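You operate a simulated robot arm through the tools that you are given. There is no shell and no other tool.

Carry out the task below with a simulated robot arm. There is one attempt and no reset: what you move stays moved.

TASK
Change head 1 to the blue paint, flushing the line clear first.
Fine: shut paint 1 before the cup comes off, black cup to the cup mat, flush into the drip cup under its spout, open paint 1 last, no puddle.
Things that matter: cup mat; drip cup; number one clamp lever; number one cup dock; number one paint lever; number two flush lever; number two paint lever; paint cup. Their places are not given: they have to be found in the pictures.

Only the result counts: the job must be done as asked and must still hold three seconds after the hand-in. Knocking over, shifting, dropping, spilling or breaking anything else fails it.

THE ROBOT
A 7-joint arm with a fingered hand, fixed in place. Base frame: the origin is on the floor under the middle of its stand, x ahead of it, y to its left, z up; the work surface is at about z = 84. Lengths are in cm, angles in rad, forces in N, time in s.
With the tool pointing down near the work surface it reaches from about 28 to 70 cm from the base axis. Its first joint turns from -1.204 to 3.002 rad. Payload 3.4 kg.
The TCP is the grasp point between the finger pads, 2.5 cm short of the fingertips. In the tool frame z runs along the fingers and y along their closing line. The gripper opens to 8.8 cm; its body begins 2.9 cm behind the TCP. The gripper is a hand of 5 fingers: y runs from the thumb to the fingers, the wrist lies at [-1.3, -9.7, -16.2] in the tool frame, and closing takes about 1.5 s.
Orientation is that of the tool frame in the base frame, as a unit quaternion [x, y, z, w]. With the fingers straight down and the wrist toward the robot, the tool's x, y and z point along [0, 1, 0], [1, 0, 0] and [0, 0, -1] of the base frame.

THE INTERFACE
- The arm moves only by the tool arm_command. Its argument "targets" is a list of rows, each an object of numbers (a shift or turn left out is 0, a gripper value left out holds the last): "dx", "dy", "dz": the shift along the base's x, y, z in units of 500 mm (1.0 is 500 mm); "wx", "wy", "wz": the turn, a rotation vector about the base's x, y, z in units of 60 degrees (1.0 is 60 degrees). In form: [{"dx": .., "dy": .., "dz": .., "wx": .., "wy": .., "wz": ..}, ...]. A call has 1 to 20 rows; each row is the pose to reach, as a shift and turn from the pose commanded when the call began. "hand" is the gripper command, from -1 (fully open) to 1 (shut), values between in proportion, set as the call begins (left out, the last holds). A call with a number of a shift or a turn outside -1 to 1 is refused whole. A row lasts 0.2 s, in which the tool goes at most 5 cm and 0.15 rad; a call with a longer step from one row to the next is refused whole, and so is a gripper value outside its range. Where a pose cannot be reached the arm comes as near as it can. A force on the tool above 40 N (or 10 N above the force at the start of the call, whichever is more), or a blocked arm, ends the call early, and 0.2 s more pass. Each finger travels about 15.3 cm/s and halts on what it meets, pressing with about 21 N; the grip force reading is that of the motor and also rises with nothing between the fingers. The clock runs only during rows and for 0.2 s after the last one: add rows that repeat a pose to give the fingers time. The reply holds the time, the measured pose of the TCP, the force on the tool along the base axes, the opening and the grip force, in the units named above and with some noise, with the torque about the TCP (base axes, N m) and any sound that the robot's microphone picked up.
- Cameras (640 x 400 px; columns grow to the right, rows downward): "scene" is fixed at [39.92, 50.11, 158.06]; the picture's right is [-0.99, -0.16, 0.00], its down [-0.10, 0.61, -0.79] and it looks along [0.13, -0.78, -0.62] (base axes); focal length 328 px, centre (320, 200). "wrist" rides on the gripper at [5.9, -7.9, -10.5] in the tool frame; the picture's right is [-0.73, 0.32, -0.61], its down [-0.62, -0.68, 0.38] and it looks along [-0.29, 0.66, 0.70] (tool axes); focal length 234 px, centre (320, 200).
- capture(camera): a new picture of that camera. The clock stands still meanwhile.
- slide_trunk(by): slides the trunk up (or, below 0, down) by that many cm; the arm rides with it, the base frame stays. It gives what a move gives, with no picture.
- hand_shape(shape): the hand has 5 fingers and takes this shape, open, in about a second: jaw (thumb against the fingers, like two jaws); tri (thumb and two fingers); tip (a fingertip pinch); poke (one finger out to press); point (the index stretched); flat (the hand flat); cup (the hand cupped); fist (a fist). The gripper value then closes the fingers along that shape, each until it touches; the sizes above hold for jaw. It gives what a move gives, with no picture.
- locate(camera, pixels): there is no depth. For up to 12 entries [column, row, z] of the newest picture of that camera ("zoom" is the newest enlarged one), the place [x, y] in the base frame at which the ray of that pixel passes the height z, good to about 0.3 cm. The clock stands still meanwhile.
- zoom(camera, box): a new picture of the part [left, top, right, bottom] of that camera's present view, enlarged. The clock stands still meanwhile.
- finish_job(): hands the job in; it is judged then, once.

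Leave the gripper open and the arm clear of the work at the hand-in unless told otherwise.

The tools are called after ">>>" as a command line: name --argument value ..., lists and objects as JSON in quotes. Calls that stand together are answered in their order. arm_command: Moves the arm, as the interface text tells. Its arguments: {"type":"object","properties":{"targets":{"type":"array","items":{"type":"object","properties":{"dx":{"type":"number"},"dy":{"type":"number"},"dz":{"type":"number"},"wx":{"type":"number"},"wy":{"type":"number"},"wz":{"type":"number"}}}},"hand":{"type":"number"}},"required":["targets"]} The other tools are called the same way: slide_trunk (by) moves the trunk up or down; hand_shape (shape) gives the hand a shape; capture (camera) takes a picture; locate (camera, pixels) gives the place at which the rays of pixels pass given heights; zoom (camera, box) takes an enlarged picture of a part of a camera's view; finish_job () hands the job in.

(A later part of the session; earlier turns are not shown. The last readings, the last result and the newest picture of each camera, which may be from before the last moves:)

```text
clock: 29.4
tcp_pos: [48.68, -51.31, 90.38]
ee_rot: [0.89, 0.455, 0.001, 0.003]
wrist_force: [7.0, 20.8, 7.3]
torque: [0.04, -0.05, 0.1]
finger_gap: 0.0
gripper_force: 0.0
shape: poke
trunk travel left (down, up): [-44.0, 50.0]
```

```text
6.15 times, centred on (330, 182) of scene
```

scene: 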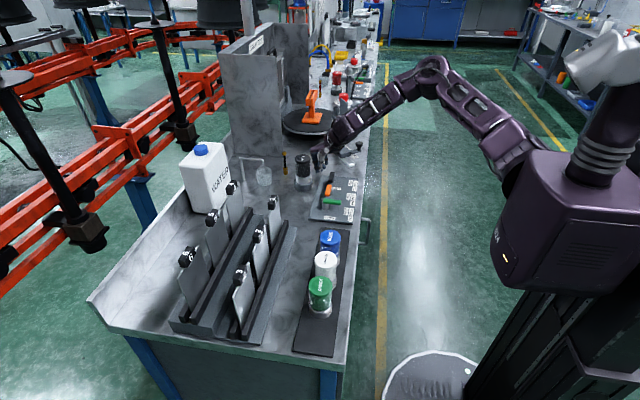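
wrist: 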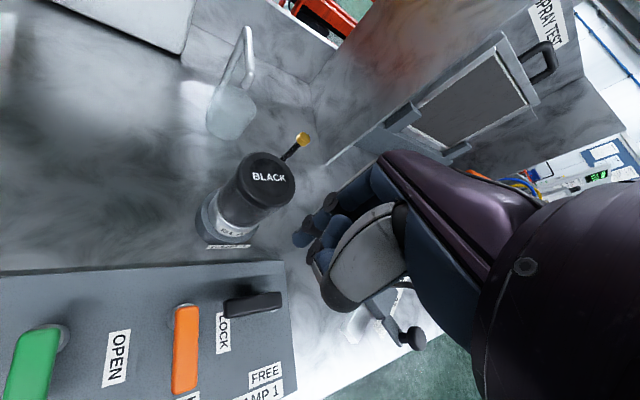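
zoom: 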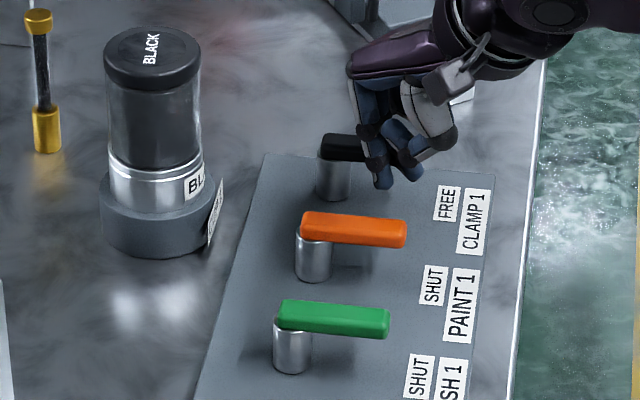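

20.8 N in y shows the clamp lever is at its FREE stop. I'll back off toward +y and lift clear.

>>> arm_command --targets '[{"dx": -0.002, "dy": 0.012}, {"dx": -0.004, "dy": 0.03}, {"dx": -0.004, "dy": 0.03, "dz": 0.06}, {"dx": -0.004, "dy": 0.03, "dz": 0.14}, {"dx": -0.004, "dy": 0.03, "dz": 0.22}, {"dx": -0.004, "dy": 0.03, "dz": 0.31}, {"dx": -0.004, "dy": 0.03, "dz": 0.31}]'

>>> capture --camera "scene"

>>> zoom --camera "scene" --box '[270, 130, 370, 215]'

>>> locate --camera "scene" --pixels '[[285.75, 174.7, 84], [284.3, 151.5, 94], [284.3, 151.5, 95], [284.3, 151.5, 96]]'

```text
clock: 31.0
tcp_pos: [48.31, -50.43, 105.42]
ee_rot: [0.891, 0.454, 0.001, -0.001]
wrist_force: [-0.1, -0.4, -0.8]
torque: [-0.01, 0.01, 0.02]
finger_gap: 0.02
gripper_force: 0.0
shape: poke
trunk travel left (down, up): [-44.0, 50.0]
```

```text
taken
```

scene: 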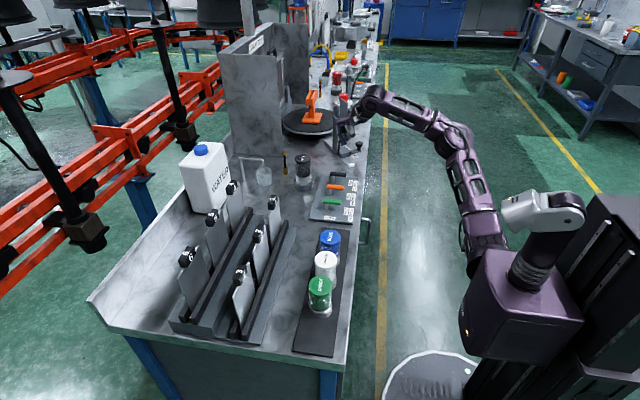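

```text
4.71 times, centred on (320, 172) of scene
```

zoom: 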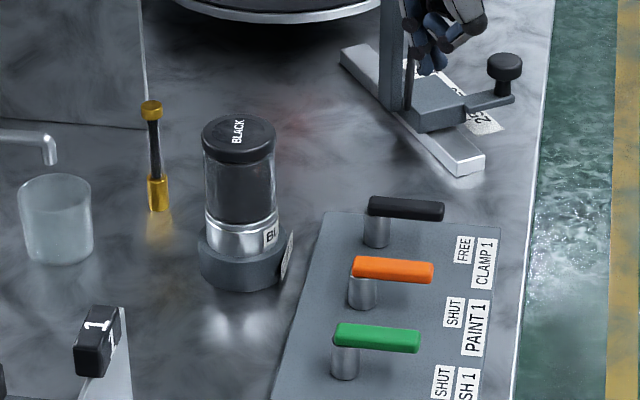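

```text
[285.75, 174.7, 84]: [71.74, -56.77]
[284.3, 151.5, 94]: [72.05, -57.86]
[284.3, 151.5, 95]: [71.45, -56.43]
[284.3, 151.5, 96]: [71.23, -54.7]
```

The panel now reads SHUT, SHUT, FREE. The gauge tube stands at (71.7,-56.8), 12 cm from the cup centre, so it's clear. I'll set the jaw shape, open, and move above the black cup at about (62.5,-49).

>>> hand_shape --shape "jaw"

>>> arm_command --targets '[{"dx": 0.07, "dy": 0.007, "dz": 0.01}, {"dx": 0.14, "dy": 0.014, "dz": 0.02}, {"dx": 0.21, "dy": 0.021, "dz": 0.02}, {"dx": 0.284, "dy": 0.028, "dz": 0.02}, {"dx": 0.284, "dy": 0.028, "dz": 0.02}]' --hand -1

>>> zoom --camera "scene" --box '[270, 120, 370, 205]'

>>> capture --camera "wrist"

```text
clock: 31.9
tcp_pos: [48.33, -50.44, 105.41]
ee_rot: [0.891, 0.455, 0.0, 0.0]
wrist_force: [-0.9, 0.2, 0.5]
torque: [-0.02, 0.0, -0.02]
finger_gap: 8.8
gripper_force: 0.0
shape: jaw
trunk travel left (down, up): [-44.0, 50.0]
```

```text
clock: 33.1
tcp_pos: [59.82, -47.4, 103.71]
ee_rot: [0.891, 0.454, -0.001, 0.0]
wrist_force: [0.5, -0.5, 0.0]
torque: [-0.04, 0.02, -0.01]
finger_gap: 8.77
gripper_force: 0.0
shape: jaw
out of reach, approached as far as the arm can: row 3, 4, 5
trunk travel left (down, up): [-44.0, 50.0]
```

```text
4.71 times, centred on (320, 162) of scene
```

zoom: 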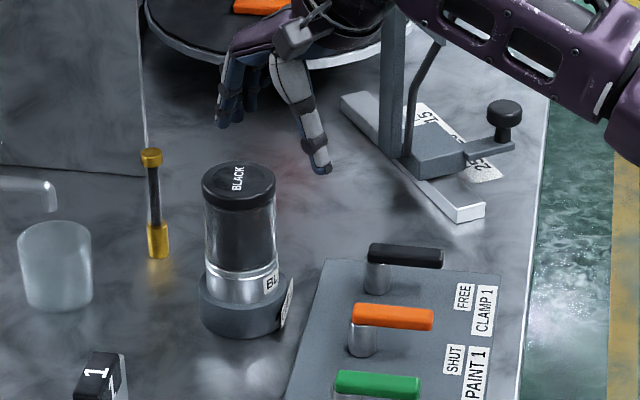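

```text
taken
```

wrist: 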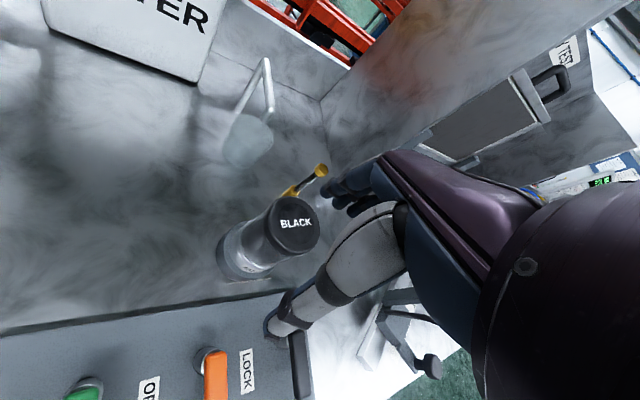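

The arm is at full stretch at (59.8,-47.4), so straight-down won't reach the cup centre. A tool tilt of about 15–20° outward should do it. First I'll pin down the cup top by triangulating the lid centre in the wrist view (292,225) and the scene view.

>>> zoom --camera "wrist" --box '[200, 150, 360, 290]'

>>> zoom --camera "scene" --box '[280, 145, 330, 195]'

```text
2.86 times, centred on (280, 220) of wrist
```

zoom: 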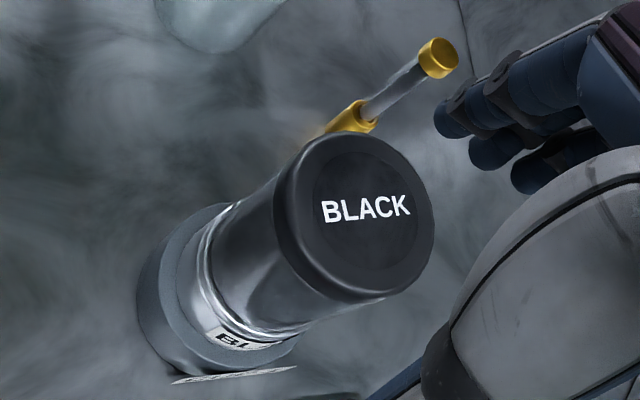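

```text
8.00 times, centred on (305, 170) of scene
```

zoom: 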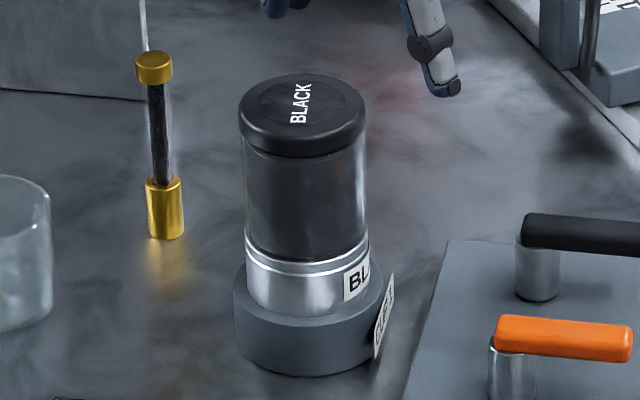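

>>> locate --camera "wrist" --pixels '[[295, 222.8, 96], [295, 222.8, 97], [295, 222.8, 98], [295, 222.8, 99]]'

>>> locate --camera "scene" --pixels '[[302.6, 158, 96], [302.6, 158, 97], [302.6, 158, 98], [302.6, 158, 99], [302.6, 188.5, 84], [302.6, 186.5, 84], [302.4, 176.5, 87]]'

```text
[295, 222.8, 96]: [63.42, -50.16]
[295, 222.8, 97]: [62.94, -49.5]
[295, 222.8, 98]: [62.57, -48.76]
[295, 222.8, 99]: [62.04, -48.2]
```

```text
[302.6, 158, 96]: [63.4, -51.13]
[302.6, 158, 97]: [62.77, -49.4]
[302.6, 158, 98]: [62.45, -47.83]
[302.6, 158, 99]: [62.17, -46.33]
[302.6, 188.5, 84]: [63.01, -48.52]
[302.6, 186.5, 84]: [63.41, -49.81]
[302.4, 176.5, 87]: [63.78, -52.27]
```

The lid top is at z≈97.0 with its centre at (62.85,-49.45). I'll retract and raise a little, lower the trunk 6 cm so the shoulder is near wrist height, then tilt the tool 18° outward.

>>> arm_command --targets '[{"dx": -0.04, "dy": 0.03, "dz": 0.04}, {"dx": -0.08, "dy": 0.058, "dz": 0.08}, {"dx": -0.08, "dy": 0.058, "dz": 0.14}, {"dx": -0.08, "dy": 0.058, "dz": 0.14}]'

>>> slide_trunk --by -6

>>> arm_command --targets '[{"wx": -0.06, "wy": -0.08}, {"wx": -0.12, "wy": -0.16}, {"wx": -0.176, "wy": -0.243}, {"wx": -0.176, "wy": -0.243}]'

>>> capture --camera "wrist"

>>> zoom --camera "scene" --box '[270, 120, 370, 205]'

```text
clock: 34.1
tcp_pos: [55.52, -44.79, 110.84]
ee_rot: [0.891, 0.453, 0.001, 0.0]
wrist_force: [0.8, -0.1, 0.7]
torque: [0.04, -0.02, 0.02]
finger_gap: 8.8
gripper_force: 0.1
shape: jaw
trunk travel left (down, up): [-44.0, 50.0]
```

```text
clock: 35.1
tcp_pos: [55.47, -44.67, 104.76]
ee_rot: [0.891, 0.454, 0.001, 0.001]
wrist_force: [-0.1, -0.7, -0.6]
torque: [-0.05, -0.02, 0.03]
finger_gap: 8.76
gripper_force: 0.1
shape: jaw
trunk travel left (down, up): [-38.0, 56.0]
```

```text
clock: 36.1
tcp_pos: [55.42, -44.65, 104.61]
ee_rot: [0.88, 0.449, 0.072, 0.139]
wrist_force: [-0.3, 0.2, -0.7]
torque: [0.0, 0.0, 0.01]
finger_gap: 8.8
gripper_force: 0.1
shape: jaw
trunk travel left (down, up): [-38.0, 56.0]
```

```text
taken
```

wrist: 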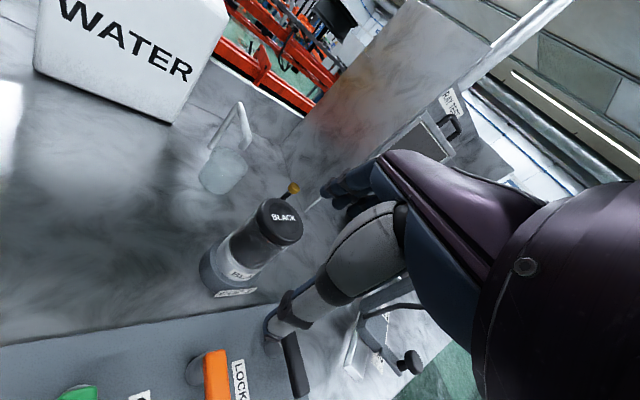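

```text
4.71 times, centred on (320, 162) of scene
```

zoom: 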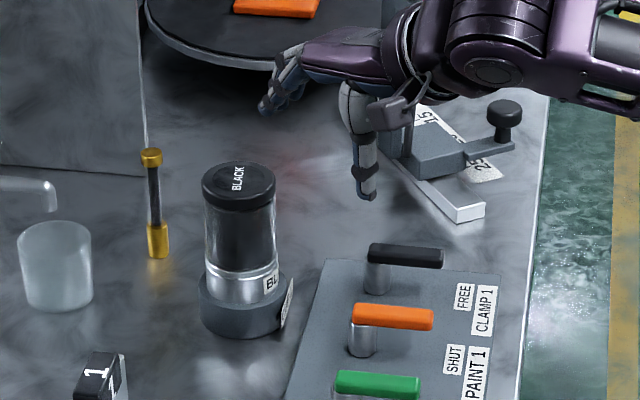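

The tilt is in. Now I'll move above the black cup's centre at (62.85,-49.45) with the TCP at z≈102.5.

>>> arm_command --targets '[{"dx": 0.05, "dy": -0.032, "dz": 0.0}, {"dx": 0.1, "dy": -0.064, "dz": -0.01}, {"dx": 0.148, "dy": -0.096, "dz": -0.03}, {"dx": 0.148, "dy": -0.096, "dz": -0.04}, {"dx": 0.148, "dy": -0.096, "dz": -0.04}]'

>>> capture --camera "wrist"

>>> zoom --camera "scene" --box '[270, 120, 370, 205]'

```text
clock: 37.3
tcp_pos: [63.07, -49.47, 102.7]
ee_rot: [0.88, 0.449, 0.071, 0.14]
wrist_force: [-0.1, 0.5, -1.4]
torque: [0.01, 0.04, 0.01]
finger_gap: 8.76
gripper_force: 0.2
shape: jaw
trunk travel left (down, up): [-38.0, 56.0]
```

```text
taken
```

wrist: 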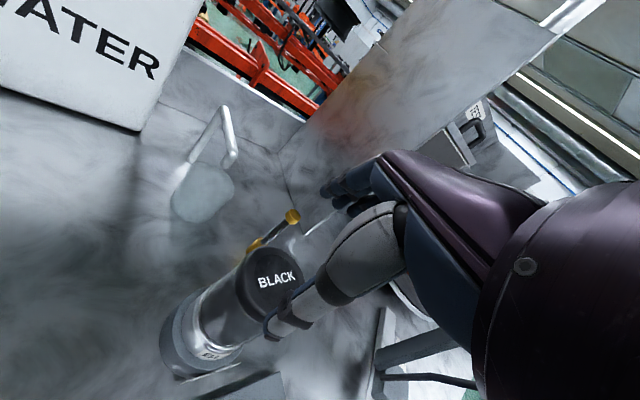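

```text
4.71 times, centred on (320, 162) of scene
```

zoom: 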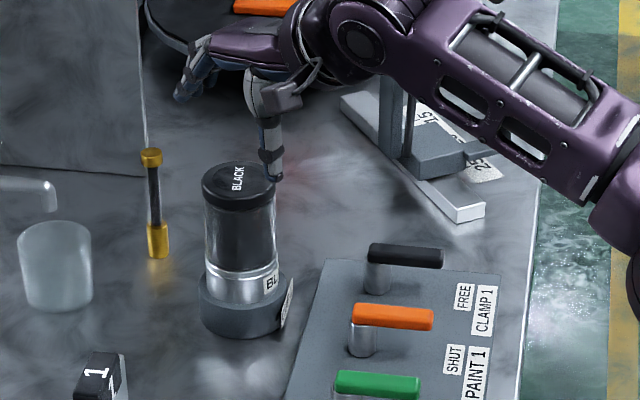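

I reached the pose over the cup. I'll verify the lid centre once more from this view before descending.

>>> zoom --camera "wrist" --box '[160, 200, 360, 390]'

>>> locate --camera "wrist" --pixels '[[271, 283, 97], [240, 273, 97], [303, 282, 97], [266, 250, 97], [277, 316, 97]]'

```text
2.11 times, centred on (260, 295) of wrist
```

zoom: 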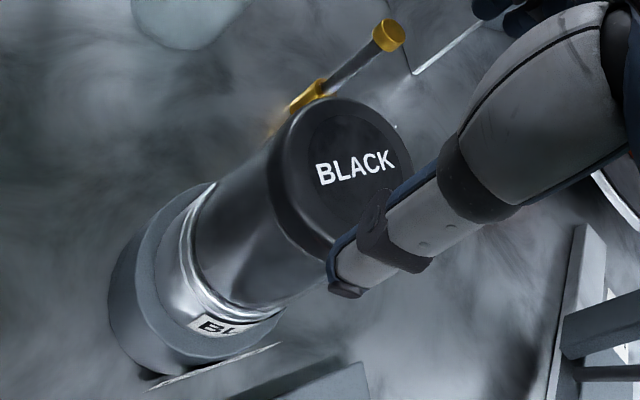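

```text
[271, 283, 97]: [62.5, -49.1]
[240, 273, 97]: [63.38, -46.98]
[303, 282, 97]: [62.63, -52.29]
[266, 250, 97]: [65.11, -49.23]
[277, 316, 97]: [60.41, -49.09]
```

The lid centre reads about (62.7,-49.35). With the tilt, the thumb tip leans in, so I'll shift the TCP 0.4 cm back and descend to z=94.9 around the lid.

>>> arm_command --targets '[{"dx": -0.013, "dy": 0.006, "dz": -0.03}, {"dx": -0.013, "dy": 0.006, "dz": -0.06}, {"dx": -0.013, "dy": 0.006, "dz": -0.09}, {"dx": -0.013, "dy": 0.006, "dz": -0.12}, {"dx": -0.013, "dy": 0.006, "dz": -0.14}, {"dx": -0.013, "dy": 0.006, "dz": -0.156}, {"dx": -0.013, "dy": 0.006, "dz": -0.156}]'

>>> capture --camera "wrist"

>>> zoom --camera "scene" --box '[270, 130, 350, 200]'

```text
clock: 38.9
tcp_pos: [62.14, -49.03, 95.16]
ee_rot: [0.879, 0.449, 0.074, 0.142]
wrist_force: [1.9, 0.0, 11.0]
torque: [-0.2, -0.39, 0.02]
finger_gap: 8.78
gripper_force: 0.0
shape: jaw
trunk travel left (down, up): [-38.0, 56.0]
```

```text
taken
```

wrist: 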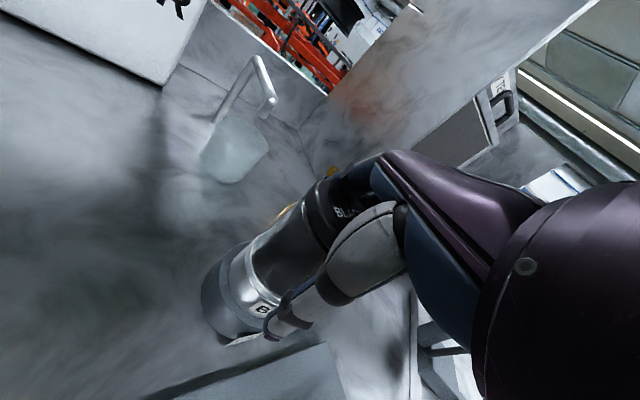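

```text
5.71 times, centred on (310, 165) of scene
```

zoom: 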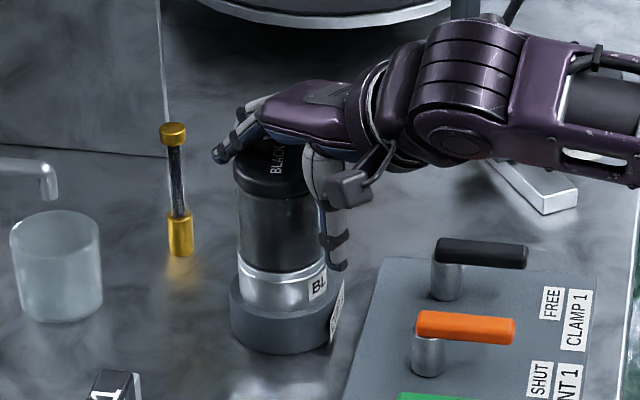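

The 11 N upward force means the palm is touching the lid's near edge. I'll raise 2 cm and try reducing the tilt to about 12° to see whether that's still in reach, since less tilt gives a squarer grip.

>>> arm_command --targets '[{"dz": 0.02}, {"dz": 0.045}, {"dz": 0.05, "wx": 0.03, "wy": 0.04}, {"dz": 0.05, "wx": 0.059, "wy": 0.081}, {"dz": 0.05, "wx": 0.059, "wy": 0.081}]'

```text
clock: 40.1
tcp_pos: [62.32, -49.02, 97.28]
ee_rot: [0.886, 0.452, 0.047, 0.091]
wrist_force: [-1.1, -0.3, -0.7]
torque: [0.01, 0.03, 0.02]
finger_gap: 8.78
gripper_force: 0.2
shape: jaw
trunk travel left (down, up): [-38.0, 56.0]
```

That 12° tilt is reachable. I'll try another 5° less.

>>> arm_command --targets '[{"wx": 0.025, "wy": 0.034}, {"wx": 0.049, "wy": 0.067}, {"wx": 0.049, "wy": 0.067}]'

```text
clock: 40.9
tcp_pos: [62.07, -49.0, 97.36]
ee_rot: [0.889, 0.453, 0.029, 0.055]
wrist_force: [-0.9, -0.5, 0.2]
torque: [0.01, 0.01, -0.01]
finger_gap: 8.81
gripper_force: 0.0
shape: jaw
trunk travel left (down, up): [-38.0, 56.0]
```

Still reachable at 7°. I'll descend to z≈95.3 centred on the cup and check the force.

>>> arm_command --targets '[{"dx": 0.004, "dy": -0.003, "dz": -0.015}, {"dx": 0.008, "dy": -0.005, "dz": -0.03}, {"dx": 0.008, "dy": -0.005, "dz": -0.041}, {"dx": 0.008, "dy": -0.005, "dz": -0.041}]'

>>> capture --camera "wrist"

>>> zoom --camera "scene" --box '[270, 130, 350, 200]'

```text
clock: 41.9
tcp_pos: [62.6, -49.33, 95.39]
ee_rot: [0.889, 0.453, 0.029, 0.055]
wrist_force: [2.3, -0.1, 1.6]
torque: [0.01, -0.03, 0.02]
finger_gap: 8.8
gripper_force: 0.1
shape: jaw
trunk travel left (down, up): [-38.0, 56.0]
```

```text
taken
```

wrist: 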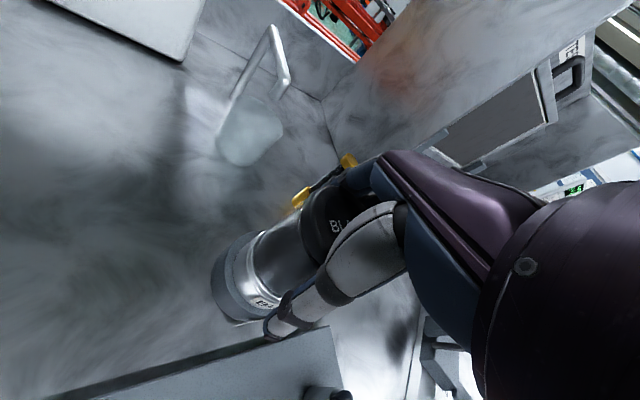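

```text
5.71 times, centred on (310, 165) of scene
```

zoom: 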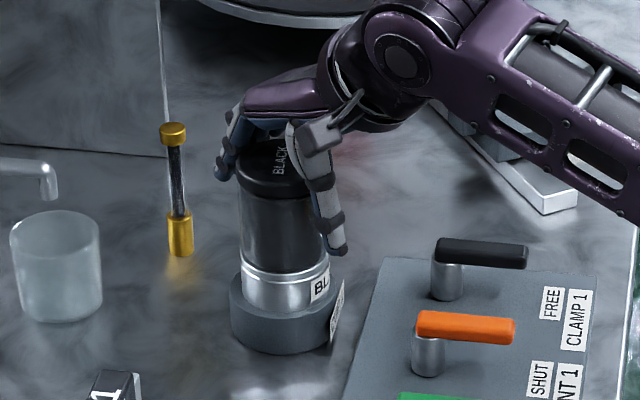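

The hand straddles the cup, with the thumb in front and the fingers behind, and the force is only about 2 N. I'll close the gripper now, holding the pose while the fingers settle.

>>> arm_command --targets '[{"dz": 0}, {"dz": 0}, {"dz": 0}, {"dz": 0}, {"dz": 0}, {"dz": 0}, {"dz": 0}, {"dz": 0}]' --hand 1

>>> zoom --camera "scene" --box '[270, 130, 350, 200]'

>>> capture --camera "wrist"

```text
clock: 43.7
tcp_pos: [62.55, -49.32, 95.34]
ee_rot: [0.889, 0.454, 0.029, 0.055]
wrist_force: [0.7, 0.3, 5.6]
torque: [0.13, 0.12, -0.06]
finger_gap: 5.61
gripper_force: 21.1
shape: jaw
trunk travel left (down, up): [-38.0, 56.0]
```

```text
5.71 times, centred on (310, 165) of scene
```

zoom: 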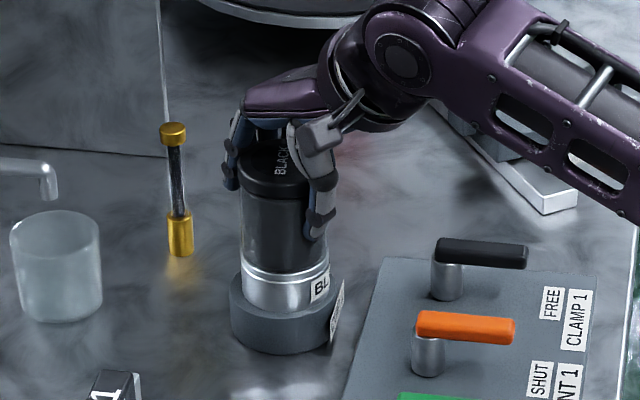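

```text
taken
```

wrist: 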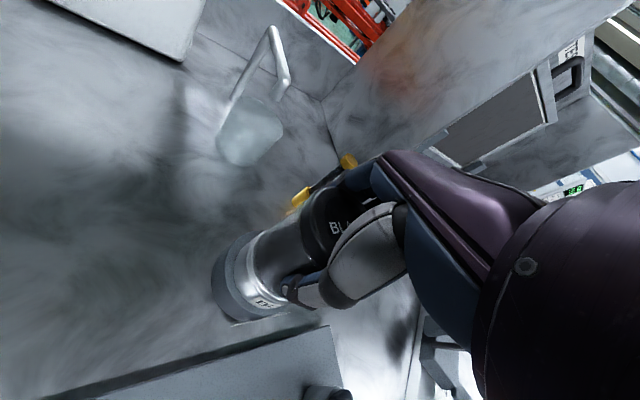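

The grip holds at a gap of 5.61 cm and 21 N. I'll lift the cup straight up by sliding the trunk up, which keeps the arm pose and the reach unchanged.

>>> slide_trunk --by 2

>>> zoom --camera "scene" --box '[270, 130, 350, 200]'

```text
clock: 44.3
tcp_pos: [62.7, -49.48, 97.27]
ee_rot: [0.889, 0.453, 0.029, 0.054]
wrist_force: [0.2, -1.1, -1.9]
torque: [0.01, 0.01, 0.0]
finger_gap: 5.61
gripper_force: 21.2
shape: jaw
trunk travel left (down, up): [-40.0, 54.0]
```

```text
5.71 times, centred on (310, 165) of scene
```

zoom: 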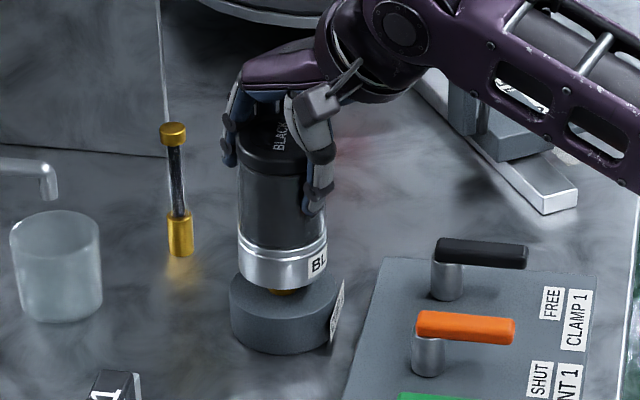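

The cup is rising cleanly, and a brass fitting is visible between cup and dock. I'll keep lifting.

>>> slide_trunk --by 8

>>> zoom --camera "scene" --box '[270, 120, 350, 200]'

>>> capture --camera "wrist"

```text
clock: 45.5
tcp_pos: [62.58, -49.38, 105.22]
ee_rot: [0.889, 0.453, 0.029, 0.054]
wrist_force: [-0.2, 0.0, -2.7]
torque: [0.04, 0.0, 0.0]
finger_gap: 5.63
gripper_force: 20.9
shape: jaw
trunk travel left (down, up): [-48.0, 46.0]
```

```text
5.00 times, centred on (310, 160) of scene
```

zoom: 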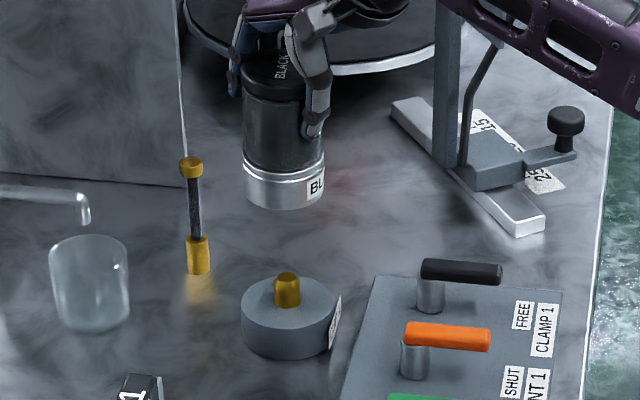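

```text
taken
```

wrist: 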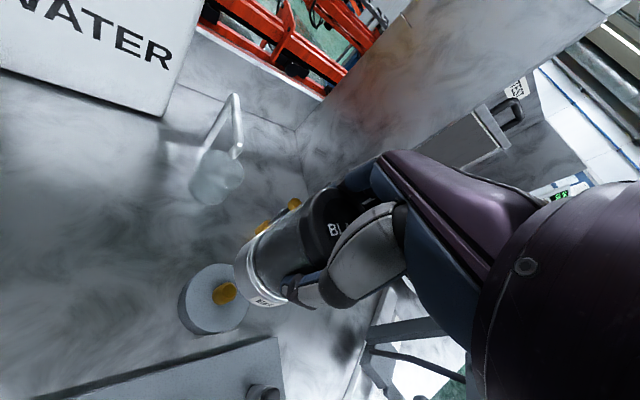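

The dock shows a brass stud that the cup sits over. I'll measure the stud position precisely now for the later insertion.

>>> zoom --camera "wrist" --box '[160, 240, 280, 350]'

>>> zoom --camera "scene" --box '[285, 160, 325, 200]'

```text
3.64 times, centred on (220, 295) of wrist
```

zoom: 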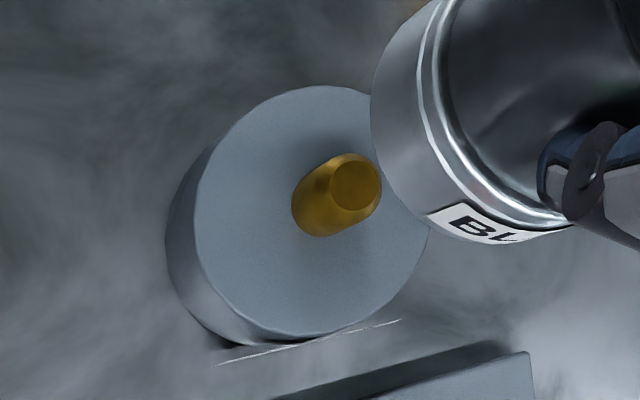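

```text
10.00 times, centred on (305, 180) of scene
```

zoom: 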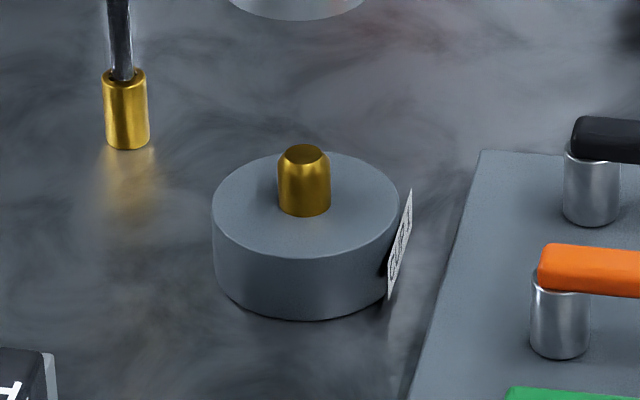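

>>> locate --camera "wrist" --pixels '[[217.8, 298, 86], [217.8, 298, 86.7], [217.8, 298, 87.4], [229.9, 290.3, 88.5], [229.9, 290.3, 89], [229.9, 290.3, 89.5]]'

>>> locate --camera "scene" --pixels '[[303.6, 180.5, 86], [303.6, 180.5, 86.7], [303.6, 180.5, 87.4], [303.4, 175.3, 88.5], [303.4, 175.3, 89], [303.4, 175.3, 89.5], [303.6, 186.7, 84]]'

```text
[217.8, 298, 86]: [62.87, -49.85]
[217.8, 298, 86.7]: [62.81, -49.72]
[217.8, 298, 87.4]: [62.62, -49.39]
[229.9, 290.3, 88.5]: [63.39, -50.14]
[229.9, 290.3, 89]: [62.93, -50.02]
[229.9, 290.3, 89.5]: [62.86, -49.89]
```

```text
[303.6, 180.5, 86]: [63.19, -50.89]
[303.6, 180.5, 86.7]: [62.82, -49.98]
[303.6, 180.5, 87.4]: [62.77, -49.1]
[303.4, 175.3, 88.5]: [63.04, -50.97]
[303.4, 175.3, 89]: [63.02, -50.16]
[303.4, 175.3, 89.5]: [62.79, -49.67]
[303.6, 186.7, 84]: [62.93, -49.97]
```

Dock centre is about (62.82,-49.75) with its top at z≈86.9 and stud top near 89.3. At the grip the TCP was (62.55,-49.32,95.34), which I'll reuse for the blue cup. Now I'll carry the black cup at height over to the free end of the mat, near (47.8,-24.4).

>>> arm_command --targets '[{"dx": -0.03, "dy": 0.05}, {"dx": -0.06, "dy": 0.1}, {"dx": -0.09, "dy": 0.15}, {"dx": -0.12, "dy": 0.2}, {"dx": -0.15, "dy": 0.25}, {"dx": -0.18, "dy": 0.3}, {"dx": -0.21, "dy": 0.355}, {"dx": -0.24, "dy": 0.41}, {"dx": -0.27, "dy": 0.46}, {"dx": -0.301, "dy": 0.508}, {"dx": -0.301, "dy": 0.508}, {"dx": -0.301, "dy": 0.508}]'

>>> capture --camera "scene"

>>> capture --camera "wrist"

```text
clock: 48.1
tcp_pos: [47.49, -23.77, 105.4]
ee_rot: [0.889, 0.453, 0.028, 0.054]
wrist_force: [-0.3, 0.2, -2.7]
torque: [-0.03, 0.0, -0.02]
finger_gap: 5.57
gripper_force: 21.2
shape: jaw
trunk travel left (down, up): [-48.0, 46.0]
```

```text
taken
```

scene: 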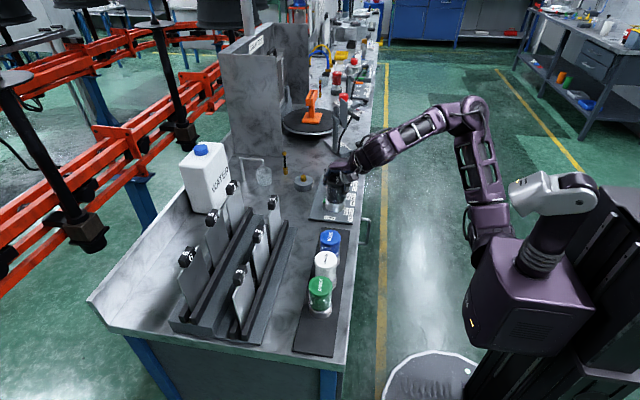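

```text
taken
```

wrist: 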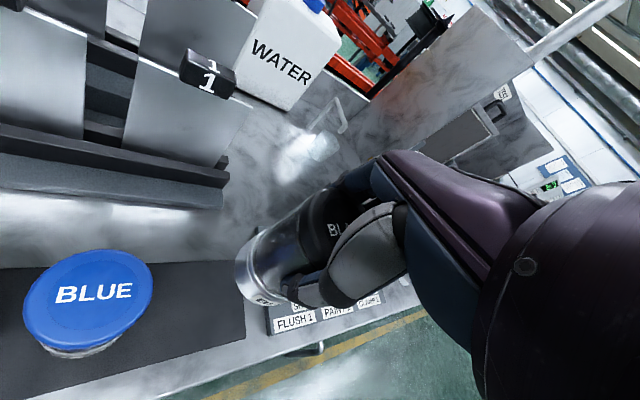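

I'm above the free end of the mat. I'll measure the mat's end edge and the blue cup's lid from this view.

>>> zoom --camera "wrist" --box '[0, 230, 300, 400]'

>>> locate --camera "wrist" --pixels '[[232, 262, 84.5], [245, 335, 84.5], [88, 298, 94.5], [88, 298, 95.5], [150, 265, 84.5], [120, 380, 84.5]]'

>>> locate --camera "scene" --pixels '[[330, 236.5, 93.5], [330, 236.5, 94.5], [330, 236.5, 95.5], [326, 259, 94.5], [320.5, 285, 94.5]]'

>>> zoom --camera "scene" --box '[290, 160, 380, 250]'

```text
2.13 times, centred on (150, 315) of wrist
```

zoom: 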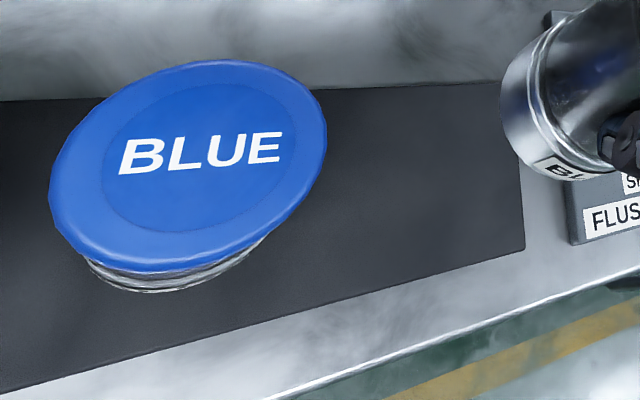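

```text
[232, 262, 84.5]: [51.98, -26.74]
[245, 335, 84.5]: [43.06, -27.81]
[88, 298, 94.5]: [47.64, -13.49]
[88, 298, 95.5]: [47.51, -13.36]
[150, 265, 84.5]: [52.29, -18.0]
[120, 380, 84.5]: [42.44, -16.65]
```

```text
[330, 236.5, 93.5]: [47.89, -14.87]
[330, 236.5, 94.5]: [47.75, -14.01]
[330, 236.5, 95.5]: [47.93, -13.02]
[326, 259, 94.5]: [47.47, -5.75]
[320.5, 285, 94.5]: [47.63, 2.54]
```

```text
4.44 times, centred on (335, 205) of scene
```

zoom: 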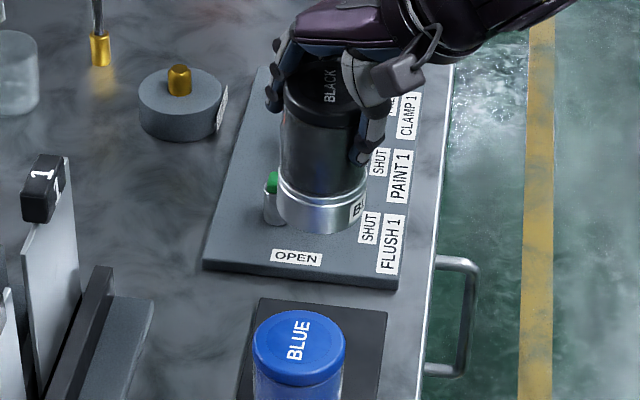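

The mat ends at y≈-27.6 and the blue cup is at about (47.7,-13.75), so the black cup goes to y≈-23.3. I'll lower it to just above the mat.

>>> arm_command --targets '[{"dx": -0.001, "dy": 0.017, "dz": -0.05}, {"dx": -0.001, "dy": 0.017, "dz": -0.1}, {"dx": -0.001, "dy": 0.017, "dz": -0.15}, {"dx": -0.001, "dy": 0.017, "dz": -0.2}, {"dx": -0.001, "dy": 0.017, "dz": -0.23}, {"dx": -0.001, "dy": 0.017, "dz": -0.236}, {"dx": -0.001, "dy": 0.017, "dz": -0.236}]'

>>> zoom --camera "scene" --box '[290, 180, 380, 260]'

>>> capture --camera "wrist"

```text
clock: 49.7
tcp_pos: [47.38, -23.13, 93.55]
ee_rot: [0.89, 0.453, 0.028, 0.054]
wrist_force: [-1.4, 0.5, -3.2]
torque: [0.02, 0.01, 0.02]
finger_gap: 5.56
gripper_force: 20.7
shape: jaw
trunk travel left (down, up): [-48.0, 46.0]
```

```text
5.00 times, centred on (335, 220) of scene
```

zoom: 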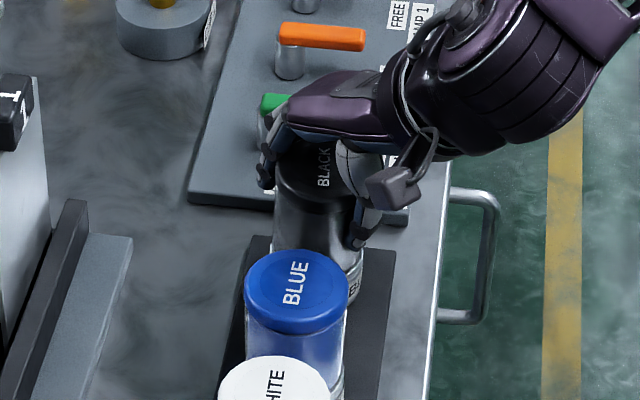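

```text
taken
```

wrist: 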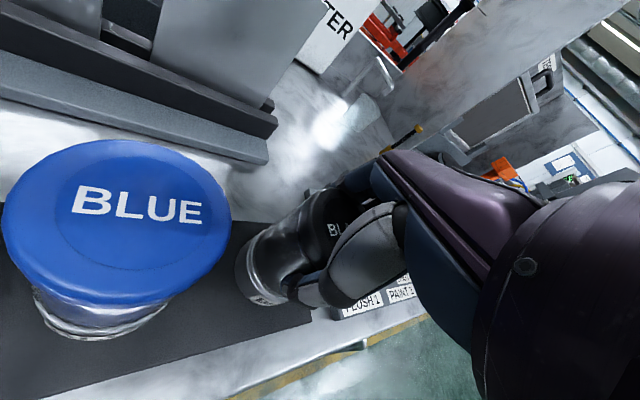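

The cup is just above the mat. I'll lower in small steps until contact shows in the force.

>>> arm_command --targets '[{"dz": -0.004}, {"dz": -0.008}, {"dz": -0.012}, {"dz": -0.012}]'

```text
clock: 50.7
tcp_pos: [47.52, -23.07, 93.18]
ee_rot: [0.889, 0.453, 0.03, 0.056]
wrist_force: [4.1, -1.2, 16.1]
torque: [0.1, 0.02, -0.02]
finger_gap: 5.56
gripper_force: 21.1
shape: jaw
trunk travel left (down, up): [-48.0, 46.0]
```

Contact at 16 N: the cup is resting on the mat. I'll ease the pressure slightly and open the hand.

>>> arm_command --targets '[{"dz": 0.004}, {"dz": 0.005}]'

>>> arm_command --targets '[{"dz": 0}, {"dz": 0}, {"dz": 0}, {"dz": 0}, {"dz": 0}, {"dz": 0}, {"dz": 0}]' --hand -1

>>> zoom --camera "scene" --box '[290, 180, 380, 260]'

>>> capture --camera "wrist"

```text
clock: 51.3
tcp_pos: [47.6, -22.95, 93.08]
ee_rot: [0.889, 0.454, 0.029, 0.054]
wrist_force: [2.2, -0.5, 10.6]
torque: [0.04, 0.05, -0.01]
finger_gap: 5.55
gripper_force: 21.0
shape: jaw
trunk travel left (down, up): [-48.0, 46.0]
```

```text
clock: 52.9
tcp_pos: [47.56, -23.15, 93.25]
ee_rot: [0.889, 0.453, 0.029, 0.053]
wrist_force: [1.5, -0.4, 1.2]
torque: [0.01, -0.02, -0.02]
finger_gap: 8.77
gripper_force: 0.1
shape: jaw
trunk travel left (down, up): [-48.0, 46.0]
```

```text
5.00 times, centred on (335, 220) of scene
```

zoom: 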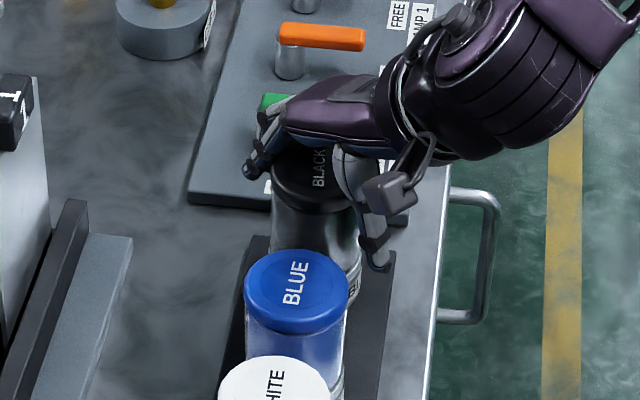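

```text
taken
```

wrist: 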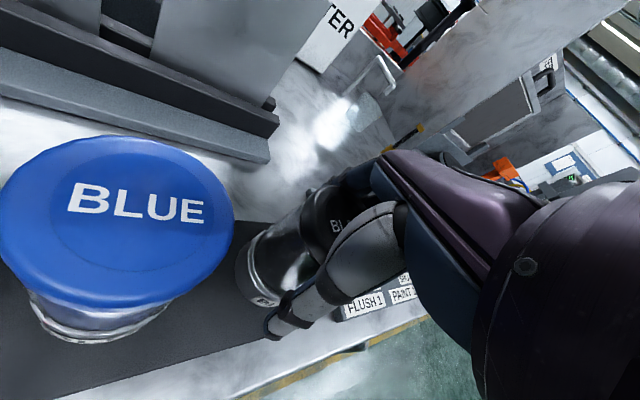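

The hand is open with the black cup standing on the mat. I'll lift straight up.

>>> arm_command --targets '[{"dz": 0.03}, {"dz": 0.07}, {"dz": 0.13}, {"dz": 0.2}, {"dz": 0.27}, {"dz": 0.32}, {"dz": 0.32}]'

>>> capture --camera "scene"

>>> zoom --camera "scene" --box '[290, 180, 380, 260]'

>>> capture --camera "wrist"

```text
clock: 54.5
tcp_pos: [47.31, -23.28, 109.11]
ee_rot: [0.889, 0.454, 0.029, 0.054]
wrist_force: [0.0, 0.0, -1.3]
torque: [-0.03, 0.0, 0.03]
finger_gap: 8.77
gripper_force: 0.0
shape: jaw
trunk travel left (down, up): [-48.0, 46.0]
```

```text
taken
```

scene: 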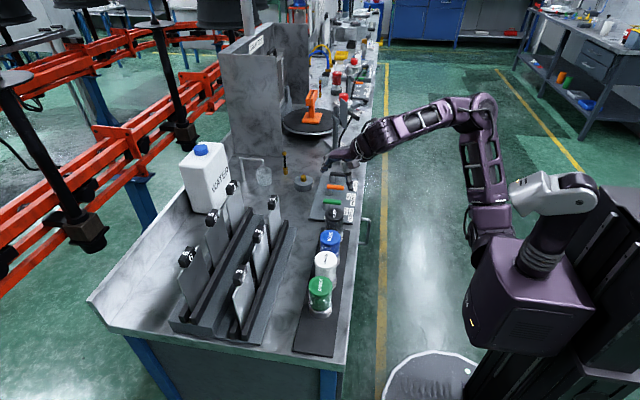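

```text
5.00 times, centred on (335, 220) of scene
```

zoom: 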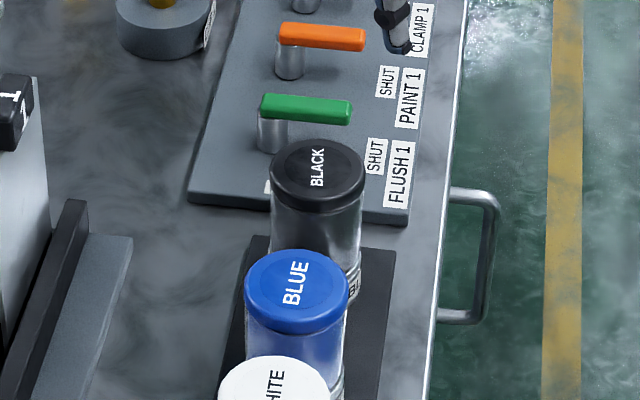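

```text
taken
```

wrist: 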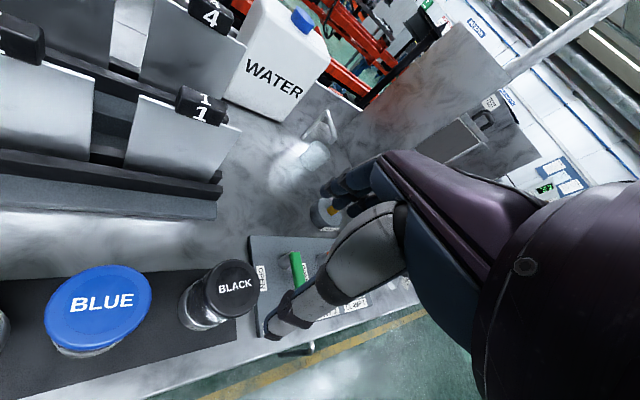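

The black cup stands upright on the mat, and all levers are still SHUT, SHUT, FREE. Next is the flush: I'll untilt the hand, set the poke shape, and turn back to the standard heading.

>>> hand_shape --shape "poke"

>>> arm_command --targets '[{"wx": 0.0343, "wy": 0.0472}, {"wx": 0.0686, "wy": 0.0944}, {"wx": 0.0686, "wy": 0.0944}]'

>>> arm_command --targets '[{"dx": 0.004, "dy": -0.06, "wz": 0.12}, {"dx": 0.008, "dy": -0.12, "dz": -0.02, "wz": 0.24}, {"dx": 0.012, "dy": -0.18, "dz": -0.04, "wz": 0.36}, {"dx": 0.016, "dy": -0.24, "dz": -0.06, "wz": 0.48}, {"dx": 0.02, "dy": -0.3, "dz": -0.1, "wz": 0.6}, {"dx": 0.02, "dy": -0.332, "dz": -0.12, "wz": 0.6}, {"dx": 0.02, "dy": -0.332, "dz": -0.12, "wz": 0.6}]'

>>> zoom --camera "scene" --box '[290, 140, 370, 215]'

>>> capture --camera "wrist"

```text
clock: 55.4
tcp_pos: [47.4, -23.27, 109.12]
ee_rot: [0.89, 0.452, 0.028, 0.055]
wrist_force: [1.0, -0.4, 0.0]
torque: [0.01, 0.0, -0.03]
finger_gap: 0.0
gripper_force: 0.0
shape: poke
trunk travel left (down, up): [-48.0, 46.0]
```

```text
clock: 56.2
tcp_pos: [47.42, -23.05, 109.16]
ee_rot: [0.891, 0.454, 0.001, 0.0]
wrist_force: [-0.1, 0.5, 0.7]
torque: [0.01, 0.02, -0.01]
finger_gap: 0.0
gripper_force: 0.0
shape: poke
trunk travel left (down, up): [-48.0, 46.0]
```

```text
clock: 57.8
tcp_pos: [48.63, -39.66, 103.18]
ee_rot: [0.707, 0.707, 0.001, 0.0]
wrist_force: [0.7, 0.6, -0.7]
torque: [-0.02, 0.04, 0.01]
finger_gap: 0.0
gripper_force: 0.1
shape: poke
trunk travel left (down, up): [-48.0, 46.0]
```

```text
5.33 times, centred on (330, 178) of scene
```

zoom: 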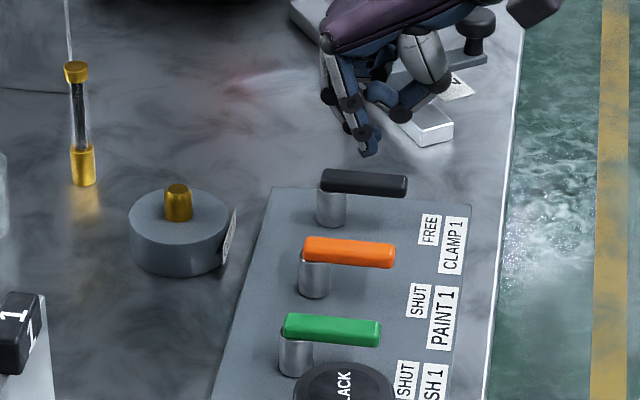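

```text
taken
```

wrist: 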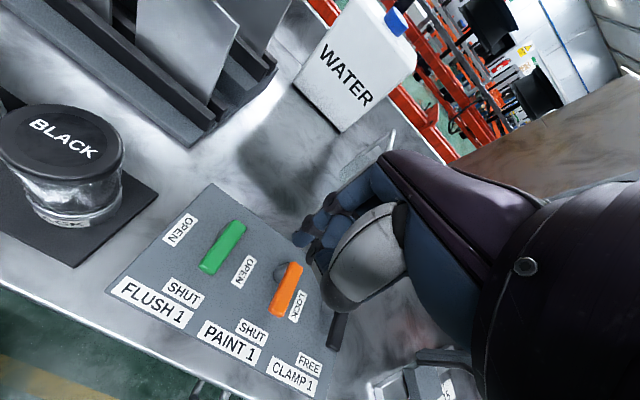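

The fingertips are above the gap between the green and orange handles. I'll lower them on the -y side of the green handle.

>>> arm_command --targets '[{"dy": -0.004, "dz": -0.07}, {"dy": -0.004, "dz": -0.14}, {"dy": -0.004, "dz": -0.2}, {"dy": -0.004, "dz": -0.24}, {"dy": -0.004, "dz": -0.259}, {"dy": -0.004, "dz": -0.259}]'

>>> zoom --camera "scene" --box '[290, 150, 370, 215]'

>>> zoom --camera "wrist" --box '[160, 140, 400, 340]'

```text
clock: 59.2
tcp_pos: [48.74, -39.95, 90.04]
ee_rot: [0.707, 0.707, 0.001, -0.001]
wrist_force: [1.2, 0.5, 0.3]
torque: [0.02, 0.0, 0.0]
finger_gap: 0.02
gripper_force: 0.1
shape: poke
trunk travel left (down, up): [-48.0, 46.0]
```

```text
6.15 times, centred on (330, 182) of scene
```

zoom: 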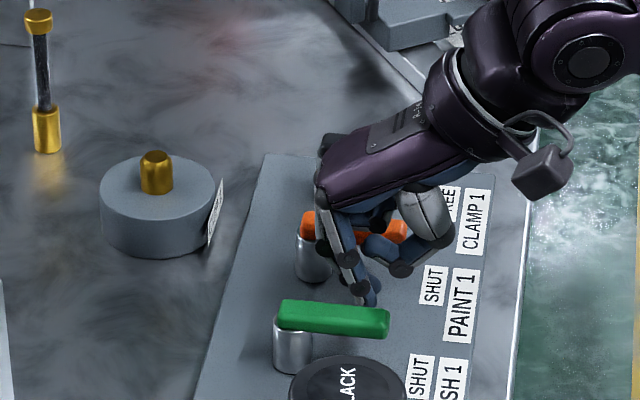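

```text
2.00 times, centred on (280, 240) of wrist
```

zoom: 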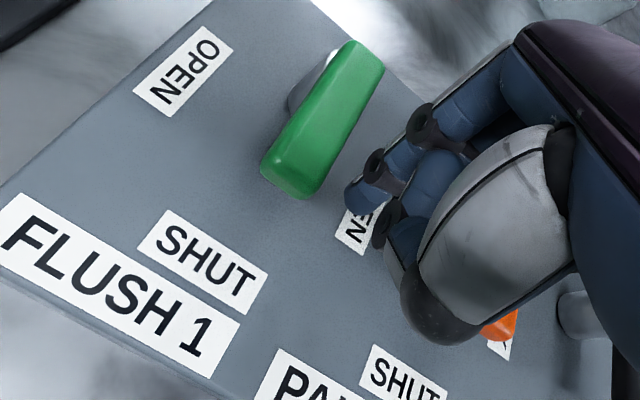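

The index is just beside the green handle. I'll push it along the arc from SHUT to OPEN, then check the spout and gauge right away.

>>> arm_command --targets '[{"dx": -0.009, "dy": 0.015}, {"dx": -0.019, "dy": 0.037}, {"dx": -0.024, "dy": 0.063}, {"dx": -0.019, "dy": 0.091}, {"dx": -0.003, "dy": 0.118}, {"dx": 0.017, "dy": 0.137}, {"dx": 0.041, "dy": 0.149}]'

>>> zoom --camera "scene" --box '[290, 160, 370, 225]'

>>> zoom --camera "scene" --box '[235, 145, 325, 201]'

```text
clock: 60.8
tcp_pos: [50.56, -32.45, 90.31]
ee_rot: [0.707, 0.707, 0.001, 0.001]
wrist_force: [-4.3, -0.3, 3.1]
torque: [-0.05, 0.0, -0.07]
finger_gap: 0.0
gripper_force: 0.1
shape: poke
trunk travel left (down, up): [-48.0, 46.0]
```

```text
6.15 times, centred on (330, 192) of scene
```

zoom: 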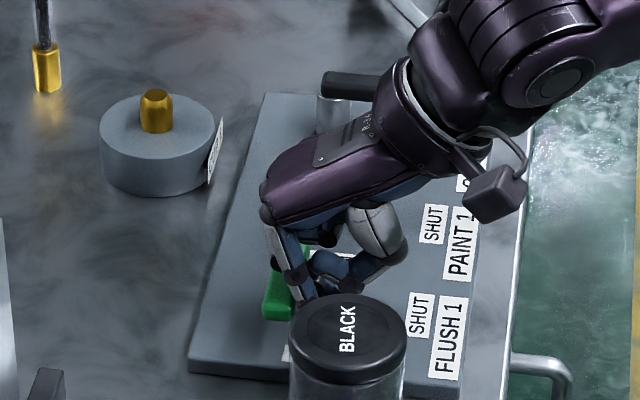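

```text
7.11 times, centred on (280, 173) of scene
```

zoom: 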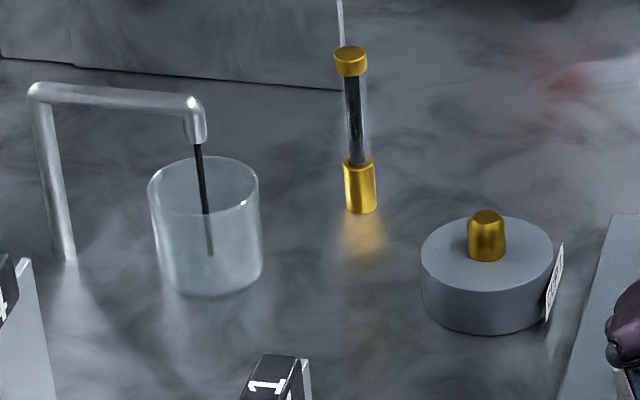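

A black stream is running from the spout into the drip cup, so the flush is working. I'll wait in short spells, watching the stream, the gauge and the cup level.

>>> arm_command --targets '[{"dx": 0}, {"dx": 0}, {"dx": 0}, {"dx": 0}]'

>>> zoom --camera "scene" --box '[235, 145, 325, 201]'

```text
clock: 61.8
tcp_pos: [50.38, -32.4, 90.28]
ee_rot: [0.707, 0.707, 0.002, 0.0]
wrist_force: [-5.0, -0.1, 4.8]
torque: [-0.06, 0.02, -0.04]
finger_gap: 0.0
gripper_force: 0.1
shape: poke
trunk travel left (down, up): [-48.0, 46.0]
```

```text
7.11 times, centred on (280, 173) of scene
```

zoom: 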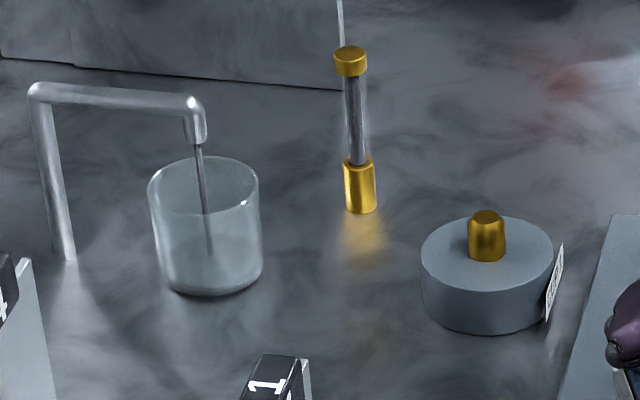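

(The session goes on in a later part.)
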